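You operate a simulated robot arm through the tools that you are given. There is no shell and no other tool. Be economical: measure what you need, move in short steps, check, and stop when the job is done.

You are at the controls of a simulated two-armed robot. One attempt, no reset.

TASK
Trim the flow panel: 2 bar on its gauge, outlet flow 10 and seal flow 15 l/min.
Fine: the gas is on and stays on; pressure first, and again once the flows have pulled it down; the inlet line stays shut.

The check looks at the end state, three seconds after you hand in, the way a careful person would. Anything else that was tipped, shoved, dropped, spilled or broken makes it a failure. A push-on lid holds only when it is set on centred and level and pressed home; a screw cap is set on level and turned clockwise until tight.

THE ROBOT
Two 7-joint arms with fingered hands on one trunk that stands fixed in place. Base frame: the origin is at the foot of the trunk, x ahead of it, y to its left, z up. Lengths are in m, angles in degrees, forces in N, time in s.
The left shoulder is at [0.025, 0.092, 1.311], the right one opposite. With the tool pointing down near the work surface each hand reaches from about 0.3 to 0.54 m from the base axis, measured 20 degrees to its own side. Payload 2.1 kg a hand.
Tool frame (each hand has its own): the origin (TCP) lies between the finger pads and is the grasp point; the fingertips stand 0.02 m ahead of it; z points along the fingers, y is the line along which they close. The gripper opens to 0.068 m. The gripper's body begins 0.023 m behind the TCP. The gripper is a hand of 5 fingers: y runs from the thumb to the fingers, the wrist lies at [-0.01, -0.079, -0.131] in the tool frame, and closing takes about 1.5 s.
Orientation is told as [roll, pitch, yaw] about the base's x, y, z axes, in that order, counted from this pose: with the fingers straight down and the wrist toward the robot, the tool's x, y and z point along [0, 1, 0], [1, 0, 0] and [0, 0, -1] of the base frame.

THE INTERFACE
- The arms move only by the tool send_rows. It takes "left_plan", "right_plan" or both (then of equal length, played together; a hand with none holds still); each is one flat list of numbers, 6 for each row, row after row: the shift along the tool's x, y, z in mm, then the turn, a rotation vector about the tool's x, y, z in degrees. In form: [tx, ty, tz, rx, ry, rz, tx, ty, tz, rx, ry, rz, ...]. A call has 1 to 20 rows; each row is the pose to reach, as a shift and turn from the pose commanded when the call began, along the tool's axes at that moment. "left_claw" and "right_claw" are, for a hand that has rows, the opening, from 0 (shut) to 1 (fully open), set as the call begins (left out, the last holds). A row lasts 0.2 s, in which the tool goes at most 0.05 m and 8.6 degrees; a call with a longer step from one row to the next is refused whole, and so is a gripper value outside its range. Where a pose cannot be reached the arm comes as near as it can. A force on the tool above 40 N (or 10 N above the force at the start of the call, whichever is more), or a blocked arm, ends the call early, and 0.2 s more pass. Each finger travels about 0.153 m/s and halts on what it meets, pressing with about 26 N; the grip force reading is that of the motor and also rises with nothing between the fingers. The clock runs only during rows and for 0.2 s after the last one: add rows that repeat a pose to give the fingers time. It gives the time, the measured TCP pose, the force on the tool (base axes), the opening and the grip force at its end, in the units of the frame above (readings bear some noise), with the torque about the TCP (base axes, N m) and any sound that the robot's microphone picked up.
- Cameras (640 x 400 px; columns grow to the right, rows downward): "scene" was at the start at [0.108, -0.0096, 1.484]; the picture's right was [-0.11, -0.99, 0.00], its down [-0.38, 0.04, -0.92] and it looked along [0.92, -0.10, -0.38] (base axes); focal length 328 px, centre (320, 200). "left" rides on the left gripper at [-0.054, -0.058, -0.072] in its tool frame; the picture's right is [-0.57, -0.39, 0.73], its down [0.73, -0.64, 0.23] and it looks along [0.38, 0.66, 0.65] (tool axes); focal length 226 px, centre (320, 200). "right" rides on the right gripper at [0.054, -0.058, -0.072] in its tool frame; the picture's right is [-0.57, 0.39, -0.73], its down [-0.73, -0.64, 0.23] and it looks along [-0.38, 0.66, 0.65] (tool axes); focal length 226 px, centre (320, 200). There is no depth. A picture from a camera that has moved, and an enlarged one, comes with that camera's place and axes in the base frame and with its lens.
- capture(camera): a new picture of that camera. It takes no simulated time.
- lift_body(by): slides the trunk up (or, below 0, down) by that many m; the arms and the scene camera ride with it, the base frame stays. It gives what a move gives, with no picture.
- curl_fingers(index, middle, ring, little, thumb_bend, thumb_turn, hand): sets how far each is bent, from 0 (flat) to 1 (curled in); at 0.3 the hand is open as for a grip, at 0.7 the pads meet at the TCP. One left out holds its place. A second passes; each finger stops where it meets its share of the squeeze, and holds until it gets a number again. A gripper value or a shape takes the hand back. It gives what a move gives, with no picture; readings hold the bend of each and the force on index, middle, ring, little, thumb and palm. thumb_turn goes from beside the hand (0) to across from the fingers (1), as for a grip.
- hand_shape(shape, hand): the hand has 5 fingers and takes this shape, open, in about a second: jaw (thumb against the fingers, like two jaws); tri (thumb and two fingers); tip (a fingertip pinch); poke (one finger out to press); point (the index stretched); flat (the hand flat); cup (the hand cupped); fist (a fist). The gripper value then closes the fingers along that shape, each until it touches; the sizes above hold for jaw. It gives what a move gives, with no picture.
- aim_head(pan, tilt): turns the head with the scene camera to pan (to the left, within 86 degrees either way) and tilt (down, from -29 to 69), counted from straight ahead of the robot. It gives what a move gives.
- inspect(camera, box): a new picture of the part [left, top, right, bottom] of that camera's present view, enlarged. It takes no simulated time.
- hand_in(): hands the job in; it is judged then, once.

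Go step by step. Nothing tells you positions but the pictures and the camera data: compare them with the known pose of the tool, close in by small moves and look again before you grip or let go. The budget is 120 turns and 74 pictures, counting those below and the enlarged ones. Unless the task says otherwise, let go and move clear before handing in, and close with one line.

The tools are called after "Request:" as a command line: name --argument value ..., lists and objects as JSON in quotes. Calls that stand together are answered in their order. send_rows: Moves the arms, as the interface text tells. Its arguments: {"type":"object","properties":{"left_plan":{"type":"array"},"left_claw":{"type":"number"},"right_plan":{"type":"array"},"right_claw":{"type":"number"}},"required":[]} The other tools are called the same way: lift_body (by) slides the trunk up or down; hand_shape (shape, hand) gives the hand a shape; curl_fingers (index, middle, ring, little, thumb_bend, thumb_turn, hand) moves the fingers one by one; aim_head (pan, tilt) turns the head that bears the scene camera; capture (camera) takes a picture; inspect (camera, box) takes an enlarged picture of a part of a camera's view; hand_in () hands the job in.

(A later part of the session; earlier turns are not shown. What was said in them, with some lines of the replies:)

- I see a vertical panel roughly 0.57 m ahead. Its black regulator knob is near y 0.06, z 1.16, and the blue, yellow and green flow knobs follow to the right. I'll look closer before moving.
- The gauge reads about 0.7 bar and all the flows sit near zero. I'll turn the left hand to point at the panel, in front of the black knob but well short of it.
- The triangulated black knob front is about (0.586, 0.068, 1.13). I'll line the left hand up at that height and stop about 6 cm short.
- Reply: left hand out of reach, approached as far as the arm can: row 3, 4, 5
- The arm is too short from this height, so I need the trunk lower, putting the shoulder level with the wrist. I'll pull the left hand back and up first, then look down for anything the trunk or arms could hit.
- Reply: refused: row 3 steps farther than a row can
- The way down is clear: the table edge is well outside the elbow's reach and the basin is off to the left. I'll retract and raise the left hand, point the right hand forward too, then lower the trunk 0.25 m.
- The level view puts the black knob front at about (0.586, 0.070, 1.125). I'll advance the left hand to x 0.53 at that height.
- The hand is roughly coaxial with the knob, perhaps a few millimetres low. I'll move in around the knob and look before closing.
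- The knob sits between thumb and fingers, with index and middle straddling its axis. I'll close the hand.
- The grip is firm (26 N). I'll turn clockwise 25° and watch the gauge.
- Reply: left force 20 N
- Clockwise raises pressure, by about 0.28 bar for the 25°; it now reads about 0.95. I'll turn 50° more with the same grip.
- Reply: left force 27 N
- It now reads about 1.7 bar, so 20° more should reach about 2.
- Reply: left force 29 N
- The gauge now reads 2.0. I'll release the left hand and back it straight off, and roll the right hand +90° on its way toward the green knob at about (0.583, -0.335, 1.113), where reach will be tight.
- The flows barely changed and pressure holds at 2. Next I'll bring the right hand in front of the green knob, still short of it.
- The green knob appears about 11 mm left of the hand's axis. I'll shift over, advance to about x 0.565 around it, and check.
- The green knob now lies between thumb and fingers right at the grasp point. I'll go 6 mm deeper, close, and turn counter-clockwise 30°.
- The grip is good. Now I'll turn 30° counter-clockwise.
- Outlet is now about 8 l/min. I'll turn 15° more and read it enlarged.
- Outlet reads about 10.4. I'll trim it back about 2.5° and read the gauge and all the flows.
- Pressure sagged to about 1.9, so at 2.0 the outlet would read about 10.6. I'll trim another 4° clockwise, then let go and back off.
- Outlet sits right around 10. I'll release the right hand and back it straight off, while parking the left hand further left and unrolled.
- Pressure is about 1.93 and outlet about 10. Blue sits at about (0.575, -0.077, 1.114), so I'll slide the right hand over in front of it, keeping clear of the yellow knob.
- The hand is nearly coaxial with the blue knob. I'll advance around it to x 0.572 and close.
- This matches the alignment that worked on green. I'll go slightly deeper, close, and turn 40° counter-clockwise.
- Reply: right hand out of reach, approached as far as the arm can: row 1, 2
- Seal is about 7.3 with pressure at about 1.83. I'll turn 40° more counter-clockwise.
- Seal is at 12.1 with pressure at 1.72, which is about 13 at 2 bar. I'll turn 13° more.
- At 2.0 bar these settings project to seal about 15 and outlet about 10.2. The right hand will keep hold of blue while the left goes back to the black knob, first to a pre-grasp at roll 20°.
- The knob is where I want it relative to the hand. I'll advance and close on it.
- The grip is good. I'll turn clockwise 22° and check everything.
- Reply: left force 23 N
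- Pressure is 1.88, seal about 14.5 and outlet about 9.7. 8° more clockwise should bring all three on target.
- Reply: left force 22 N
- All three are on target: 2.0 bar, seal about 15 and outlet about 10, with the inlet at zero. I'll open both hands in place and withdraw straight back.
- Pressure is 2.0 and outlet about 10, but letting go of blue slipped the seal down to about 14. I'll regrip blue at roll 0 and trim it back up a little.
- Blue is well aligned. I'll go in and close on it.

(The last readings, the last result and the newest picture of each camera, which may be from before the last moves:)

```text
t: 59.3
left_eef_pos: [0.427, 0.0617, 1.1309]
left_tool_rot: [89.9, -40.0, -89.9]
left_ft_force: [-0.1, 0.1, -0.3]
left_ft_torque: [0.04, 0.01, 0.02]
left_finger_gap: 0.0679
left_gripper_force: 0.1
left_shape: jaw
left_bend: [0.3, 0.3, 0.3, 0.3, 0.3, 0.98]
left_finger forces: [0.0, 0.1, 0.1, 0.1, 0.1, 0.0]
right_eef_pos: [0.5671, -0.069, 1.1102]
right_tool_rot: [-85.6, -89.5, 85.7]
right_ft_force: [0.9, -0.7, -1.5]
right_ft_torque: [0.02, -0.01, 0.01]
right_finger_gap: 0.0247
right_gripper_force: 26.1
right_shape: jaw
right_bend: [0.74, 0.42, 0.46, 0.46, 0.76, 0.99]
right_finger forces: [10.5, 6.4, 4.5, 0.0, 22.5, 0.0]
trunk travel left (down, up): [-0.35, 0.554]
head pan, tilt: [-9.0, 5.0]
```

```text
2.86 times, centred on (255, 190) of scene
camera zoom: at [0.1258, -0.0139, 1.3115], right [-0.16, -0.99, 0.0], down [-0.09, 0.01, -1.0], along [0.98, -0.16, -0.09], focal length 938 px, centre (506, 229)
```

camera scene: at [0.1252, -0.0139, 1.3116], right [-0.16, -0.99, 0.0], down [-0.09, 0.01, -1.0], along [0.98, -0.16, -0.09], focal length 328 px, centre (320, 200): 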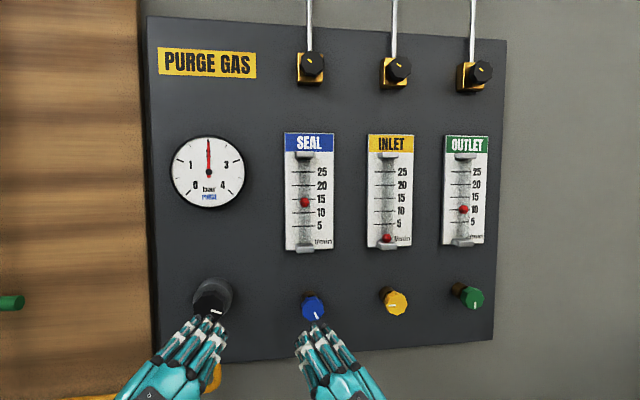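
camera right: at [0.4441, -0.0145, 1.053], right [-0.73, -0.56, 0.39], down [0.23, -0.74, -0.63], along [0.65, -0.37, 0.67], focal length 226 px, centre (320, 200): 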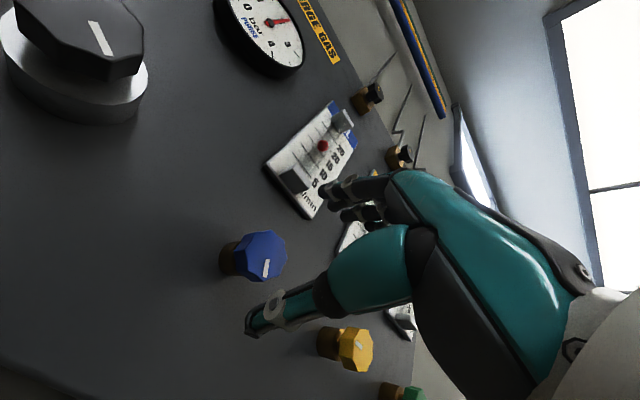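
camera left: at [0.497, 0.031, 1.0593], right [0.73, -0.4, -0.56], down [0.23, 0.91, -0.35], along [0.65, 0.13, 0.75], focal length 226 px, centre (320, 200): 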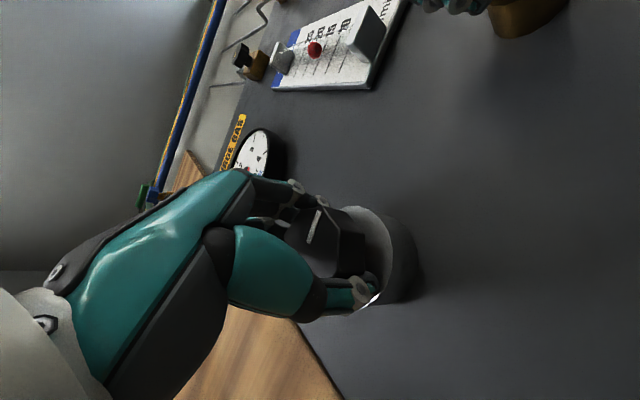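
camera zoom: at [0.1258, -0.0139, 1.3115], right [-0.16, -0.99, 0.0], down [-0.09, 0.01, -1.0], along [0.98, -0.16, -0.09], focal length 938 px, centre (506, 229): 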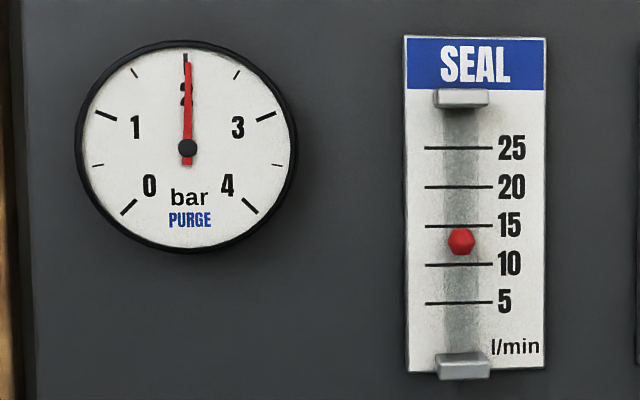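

Closing nudged the seal to about 13. I'll turn 15° counter-clockwise and read.

Request:
send_rows --right_plan '[0, -0.5, 0, 0, 0, -7.5, -0.1, -1, 0, 0, 0, -15, -0.1, -1, 0, 0, 0, -15, -0.1, -1, 0, 0, 0, -15, -0.1, -1, 0, 0, 0, -15]'

Request:
inspect --camera "scene" --box '[160, 120, 350, 260]'

```text
t: 60.5
left_eef_pos: [0.4278, 0.0615, 1.1308]
left_tool_rot: [89.9, -39.9, -89.9]
left_ft_force: [0.3, -0.1, 0.6]
left_ft_torque: [-0.01, -0.03, -0.03]
left_finger_gap: 0.0676
left_gripper_force: 0.0
left_shape: jaw
left_bend: [0.3, 0.3, 0.3, 0.3, 0.3, 0.98]
left_finger forces: [0.0, 0.1, 0.2, 0.0, 0.0, 0.1]
right_eef_pos: [0.5678, -0.0704, 1.1107]
right_tool_rot: [-89.9, -74.4, 90.1]
right_ft_force: [1.3, -6.6, 0.1]
right_ft_torque: [0.04, -0.04, -0.12]
right_finger_gap: 0.0236
right_gripper_force: 26.2
right_shape: jaw
right_bend: [0.74, 0.44, 0.49, 0.46, 0.76, 0.97]
right_finger forces: [9.7, 5.9, 5.6, 0.1, 21.4, 0.0]
trunk travel left (down, up): [-0.35, 0.554]
head pan, tilt: [-9.0, 5.0]
```

```text
2.86 times, centred on (255, 190) of scene
camera zoom: at [0.1257, -0.0151, 1.3115], right [-0.16, -0.99, 0.0], down [-0.09, 0.01, -1.0], along [0.98, -0.16, -0.09], focal length 938 px, centre (506, 229)
```

zoom: 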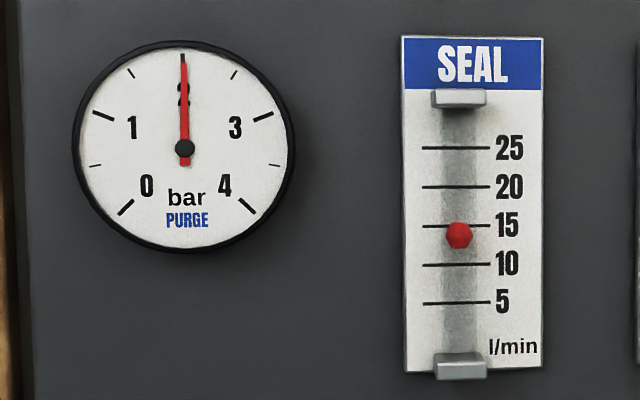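

Seal reads 13.9, so I'll turn another 17°.

Request:
send_rows --right_plan '[0, -0.5, 0, 0, 0, -8.5, -0.1, -1.1, 0, 0, 0, -17, -0.1, -1.1, 0, 0, 0, -17, -0.1, -1.1, 0, 0, 0, -17, -0.1, -1.1, 0, 0, 0, -17]'

Request:
inspect --camera "scene" --box '[160, 120, 350, 260]'

```text
t: 61.7
left_eef_pos: [0.4267, 0.0613, 1.1309]
left_tool_rot: [89.9, -39.9, -90.0]
left_ft_force: [-0.5, -0.4, 0.0]
left_ft_torque: [0.02, -0.01, 0.01]
left_finger_gap: 0.0678
left_gripper_force: 0.0
left_shape: jaw
left_bend: [0.3, 0.3, 0.3, 0.3, 0.3, 0.98]
left_finger forces: [0.1, 0.0, 0.0, 0.1, 0.0, 0.0]
right_eef_pos: [0.5656, -0.071, 1.1088]
right_tool_rot: [-89.9, -57.4, 90.0]
right_ft_force: [2.5, -8.4, 1.0]
right_ft_torque: [0.03, -0.06, -0.14]
right_finger_gap: 0.0232
right_gripper_force: 26.1
right_shape: jaw
right_bend: [0.74, 0.44, 0.49, 0.46, 0.76, 0.97]
right_finger forces: [9.5, 5.8, 6.0, 0.0, 21.6, 0.0]
trunk travel left (down, up): [-0.35, 0.554]
head pan, tilt: [-9.0, 5.0]
```

```text
2.86 times, centred on (255, 190) of scene
camera zoom: at [0.1256, -0.0154, 1.3115], right [-0.16, -0.99, 0.0], down [-0.09, 0.01, -1.0], along [0.98, -0.16, -0.09], focal length 938 px, centre (506, 229)
```

zoom: 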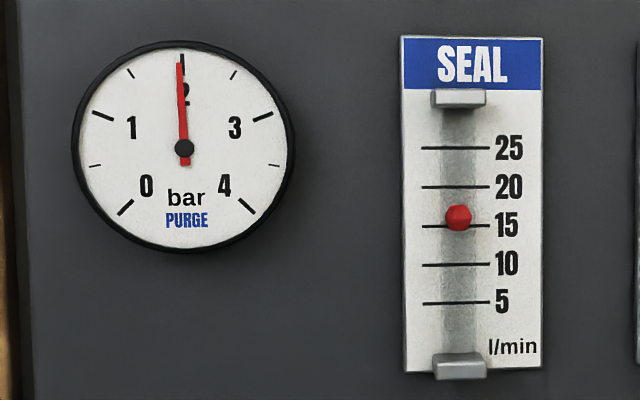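

Seal shows 16.2. The last release cost about 0.9, so I'll release now and see where it settles.

Request:
send_rows --right_plan '[0, 0, 0, 0, 0, 0, 0, 0, 0, 0, 0, 0, 0, 0, 0, 0, 0, 0, 0, 0, 0, 0, 0, 0, 0, 0, 0, 0, 0, 0]' --right_claw 1

Request:
inspect --camera "scene" --box '[160, 120, 350, 260]'

```text
t: 62.9
left_eef_pos: [0.4272, 0.0615, 1.1313]
left_tool_rot: [89.9, -40.0, -89.9]
left_ft_force: [0.2, 0.5, -0.7]
left_ft_torque: [0.0, -0.01, -0.03]
left_finger_gap: 0.0681
left_gripper_force: 0.0
left_shape: jaw
left_bend: [0.3, 0.3, 0.3, 0.3, 0.3, 0.98]
left_finger forces: [0.0, 0.1, 0.1, 0.1, 0.1, 0.1]
right_eef_pos: [0.5671, -0.0687, 1.1086]
right_tool_rot: [-90.0, -57.5, 90.0]
right_ft_force: [1.1, 0.2, -0.7]
right_ft_torque: [-0.01, 0.0, 0.02]
right_finger_gap: 0.0676
right_gripper_force: 0.1
right_shape: jaw
right_bend: [0.3, 0.3, 0.3, 0.3, 0.3, 0.98]
right_finger forces: [0.0, 0.0, 0.1, 0.1, 0.0, 0.0]
trunk travel left (down, up): [-0.35, 0.554]
head pan, tilt: [-9.0, 5.0]
```

```text
2.86 times, centred on (255, 190) of scene
camera zoom: at [0.1255, -0.0138, 1.3115], right [-0.16, -0.99, 0.0], down [-0.09, 0.01, -1.0], along [0.98, -0.16, -0.09], focal length 938 px, centre (506, 229)
```

zoom: 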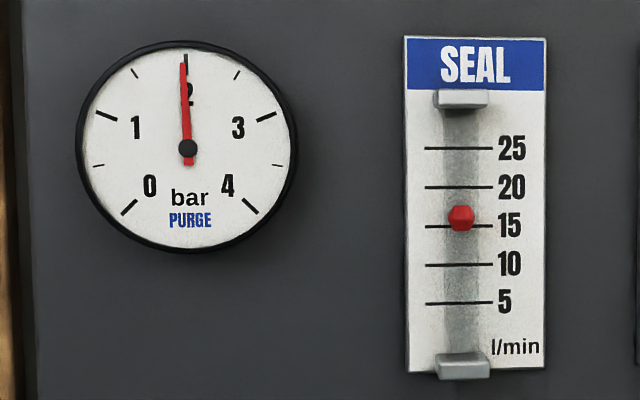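

The seal stayed at 16.2 on opening, so any loss happens on withdrawal. I'll back off and read again.

Request:
send_rows --right_plan '[0, 0, -15, 0, 0, 0, 0, 0, -30, 0, 0, 0, 0, 0, -50, 0, 0, 0, 0, 0, -50, 0, 0, 0]'

Request:
inspect --camera "scene" --box '[160, 120, 350, 260]'

```text
t: 63.9
left_eef_pos: [0.428, 0.061, 1.1321]
left_tool_rot: [90.0, -40.0, -90.0]
left_ft_force: [0.3, 0.2, -0.6]
left_ft_torque: [-0.02, 0.05, 0.0]
left_finger_gap: 0.0677
left_gripper_force: 0.1
left_shape: jaw
left_bend: [0.3, 0.3, 0.3, 0.3, 0.3, 0.98]
left_finger forces: [0.1, 0.1, 0.1, 0.0, 0.0, 0.1]
right_eef_pos: [0.5164, -0.0689, 1.1099]
right_tool_rot: [-89.9, -57.5, 90.0]
right_ft_force: [0.9, 0.3, -0.5]
right_ft_torque: [-0.01, -0.01, 0.01]
right_finger_gap: 0.0678
right_gripper_force: 0.0
right_shape: jaw
right_bend: [0.3, 0.3, 0.3, 0.3, 0.3, 0.98]
right_finger forces: [0.1, 0.1, 0.1, 0.0, 0.0, 0.0]
trunk travel left (down, up): [-0.35, 0.554]
head pan, tilt: [-9.0, 5.0]
```

```text
2.86 times, centred on (255, 190) of scene
camera zoom: at [0.1254, -0.0139, 1.3116], right [-0.16, -0.99, 0.0], down [-0.09, 0.01, -1.0], along [0.98, -0.16, -0.09], focal length 938 px, centre (506, 229)
```

zoom: 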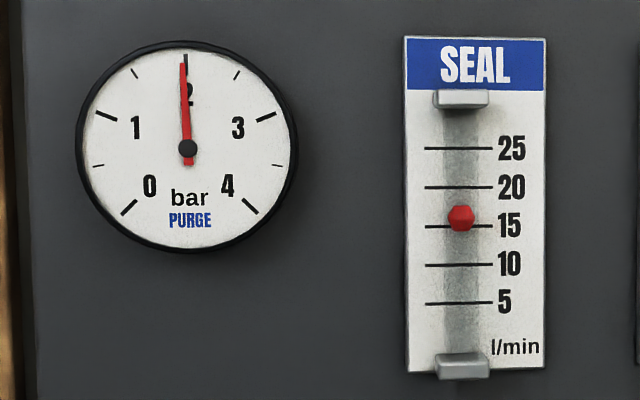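

It held at 16.2. I'll regrip and trim clockwise.

Request:
send_rows --right_plan '[0, 0, 20, 0, 0, 0, 0, 0, 40, 0, 0, 0, 0, 0, 50, 0, 0, 0, 0, 0, 50, 0, 0, 0]'

Request:
send_rows --right_plan '[0, 0, 0, 0, 0, 0, 0, 0, 0, 0, 0, 0, 0, 0, 0, 0, 0, 0, 0, 0, 0, 0, 0, 0, 0, 0, 0, 0, 0, 0, 0, 0, 0, 0, 0, 0, 0, 0, 0, 0, 0, 0]' --right_claw 0

Request:
inspect --camera "scene" --box '[160, 120, 350, 260]'

```text
t: 64.9
left_eef_pos: [0.4273, 0.0622, 1.1318]
left_tool_rot: [90.0, -39.9, -89.9]
left_ft_force: [0.0, 0.2, 0.0]
left_ft_torque: [0.0, 0.0, 0.01]
left_finger_gap: 0.0675
left_gripper_force: 0.1
left_shape: jaw
left_bend: [0.3, 0.3, 0.3, 0.3, 0.3, 0.98]
left_finger forces: [0.0, 0.0, 0.0, 0.1, 0.0, 0.0]
right_eef_pos: [0.5656, -0.0699, 1.1084]
right_tool_rot: [-89.9, -57.5, 90.1]
right_ft_force: [-0.2, -0.8, 0.0]
right_ft_torque: [0.03, 0.0, 0.0]
right_finger_gap: 0.0677
right_gripper_force: 0.1
right_shape: jaw
right_bend: [0.3, 0.3, 0.3, 0.3, 0.3, 0.98]
right_finger forces: [0.0, 0.0, 0.0, 0.0, 0.1, 0.0]
trunk travel left (down, up): [-0.35, 0.554]
head pan, tilt: [-9.0, 5.0]
```

```text
t: 66.5
left_eef_pos: [0.4274, 0.0619, 1.1316]
left_tool_rot: [90.0, -40.0, -89.9]
left_ft_force: [0.3, 0.4, -0.3]
left_ft_torque: [-0.01, -0.02, 0.01]
left_finger_gap: 0.0672
left_gripper_force: 0.0
left_shape: jaw
left_bend: [0.3, 0.3, 0.3, 0.3, 0.3, 0.98]
left_finger forces: [0.1, 0.0, 0.1, 0.0, 0.1, 0.0]
right_eef_pos: [0.5662, -0.0689, 1.1095]
right_tool_rot: [-89.9, -57.4, 90.0]
right_ft_force: [1.9, 0.8, -0.2]
right_ft_torque: [0.0, -0.08, 0.05]
right_finger_gap: 0.0227
right_gripper_force: 26.3
right_shape: jaw
right_bend: [0.74, 0.46, 0.48, 0.52, 0.76, 0.98]
right_finger forces: [10.7, 7.3, 4.2, 0.0, 19.6, 0.0]
trunk travel left (down, up): [-0.35, 0.554]
head pan, tilt: [-9.0, 5.0]
```

```text
2.86 times, centred on (255, 190) of scene
camera zoom: at [0.1258, -0.0137, 1.3115], right [-0.16, -0.99, 0.0], down [-0.09, 0.01, -1.0], along [0.98, -0.16, -0.09], focal length 938 px, centre (506, 229)
```

zoom: 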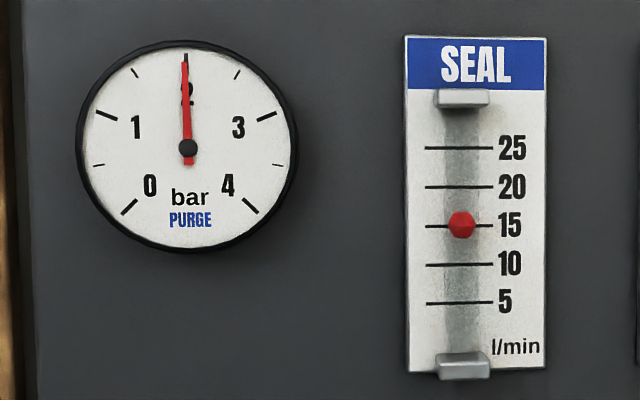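

Closing alone trimmed the seal to about 15.2, with pressure about 2.0. I'll release without turning, withdraw, and verify.

Request:
send_rows --right_plan '[0, 0, 0, 0, 0, 0, 0, 0, 0, 0, 0, 0, 0, 0, 0, 0, 0, 0, 0, 0, 0, 0, 0, 0, 0, 0, 0, 0, 0, 0, 0, 0, -15, 0, 0, 0, 0, 0, -30, 0, 0, 0, 0, 0, -55, 0, 0, 0, 0, 0, -80, 0, 0, 0, 0, 0, -110, 0, 0, 0, 0, 0, -140, 0, 0, 0, 0, 0, -140, 0, 0, 0]' --right_claw 1

Request:
inspect --camera "scene" --box '[160, 120, 350, 260]'

Request:
inspect --camera "scene" --box '[340, 120, 500, 260]'

```text
t: 69.1
left_eef_pos: [0.4265, 0.0618, 1.1311]
left_tool_rot: [90.0, -40.0, -90.0]
left_ft_force: [0.1, 0.0, -0.7]
left_ft_torque: [0.0, -0.01, 0.0]
left_finger_gap: 0.0676
left_gripper_force: 0.1
left_shape: jaw
left_bend: [0.3, 0.3, 0.3, 0.3, 0.3, 0.98]
left_finger forces: [0.0, 0.0, 0.0, 0.0, 0.0, 0.0]
right_eef_pos: [0.4266, -0.0682, 1.1086]
right_tool_rot: [-90.0, -57.4, 90.2]
right_ft_force: [1.0, 0.0, -0.4]
right_ft_torque: [0.0, 0.01, 0.05]
right_finger_gap: 0.0674
right_gripper_force: 0.2
right_shape: jaw
right_bend: [0.3, 0.3, 0.3, 0.3, 0.3, 0.98]
right_finger forces: [0.1, 0.1, 0.1, 0.1, 0.0, 0.0]
trunk travel left (down, up): [-0.35, 0.554]
head pan, tilt: [-9.0, 5.0]
```

```text
2.86 times, centred on (255, 190) of scene
camera zoom: at [0.1253, -0.0139, 1.3116], right [-0.16, -0.99, 0.0], down [-0.09, 0.01, -1.0], along [0.98, -0.16, -0.09], focal length 938 px, centre (506, 229)
```

zoom: 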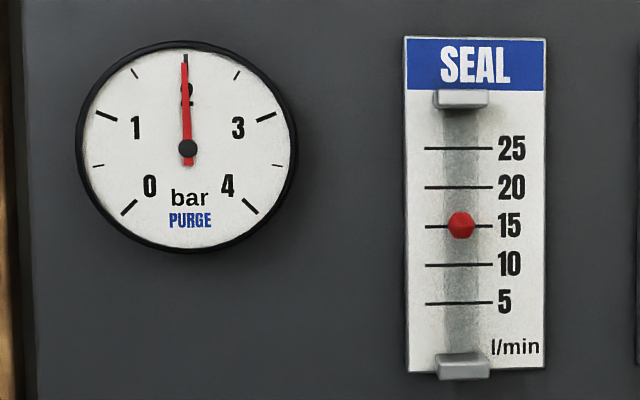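

```text
2.86 times, centred on (420, 190) of scene
camera zoom: at [0.1253, -0.0139, 1.3116], right [-0.16, -0.99, 0.0], down [-0.09, 0.01, -1.0], along [0.98, -0.16, -0.09], focal length 938 px, centre (34, 229)
```

zoom: 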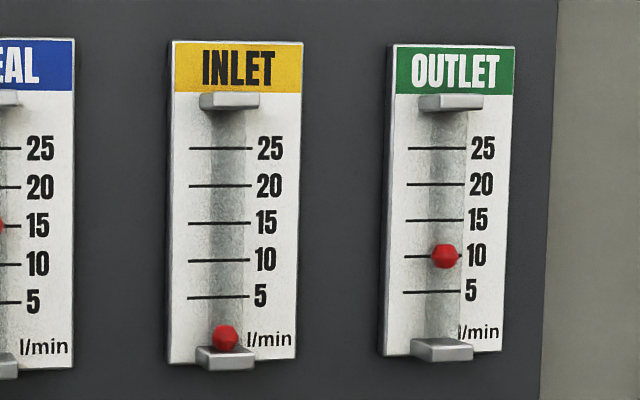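

The panel holds at about 2.0 bar, seal about 15 and outlet about 10, with the inlet at zero. Both hands are open and clear, so I'm handing in.

Request:
hand_in

```text
The job is handed in.
```

The flow panel reads about 2.0 bar, with outlet flow about 10 l/min and seal flow about 15 l/min; the inlet line stayed shut, the gas stayed on, and the job is handed in.
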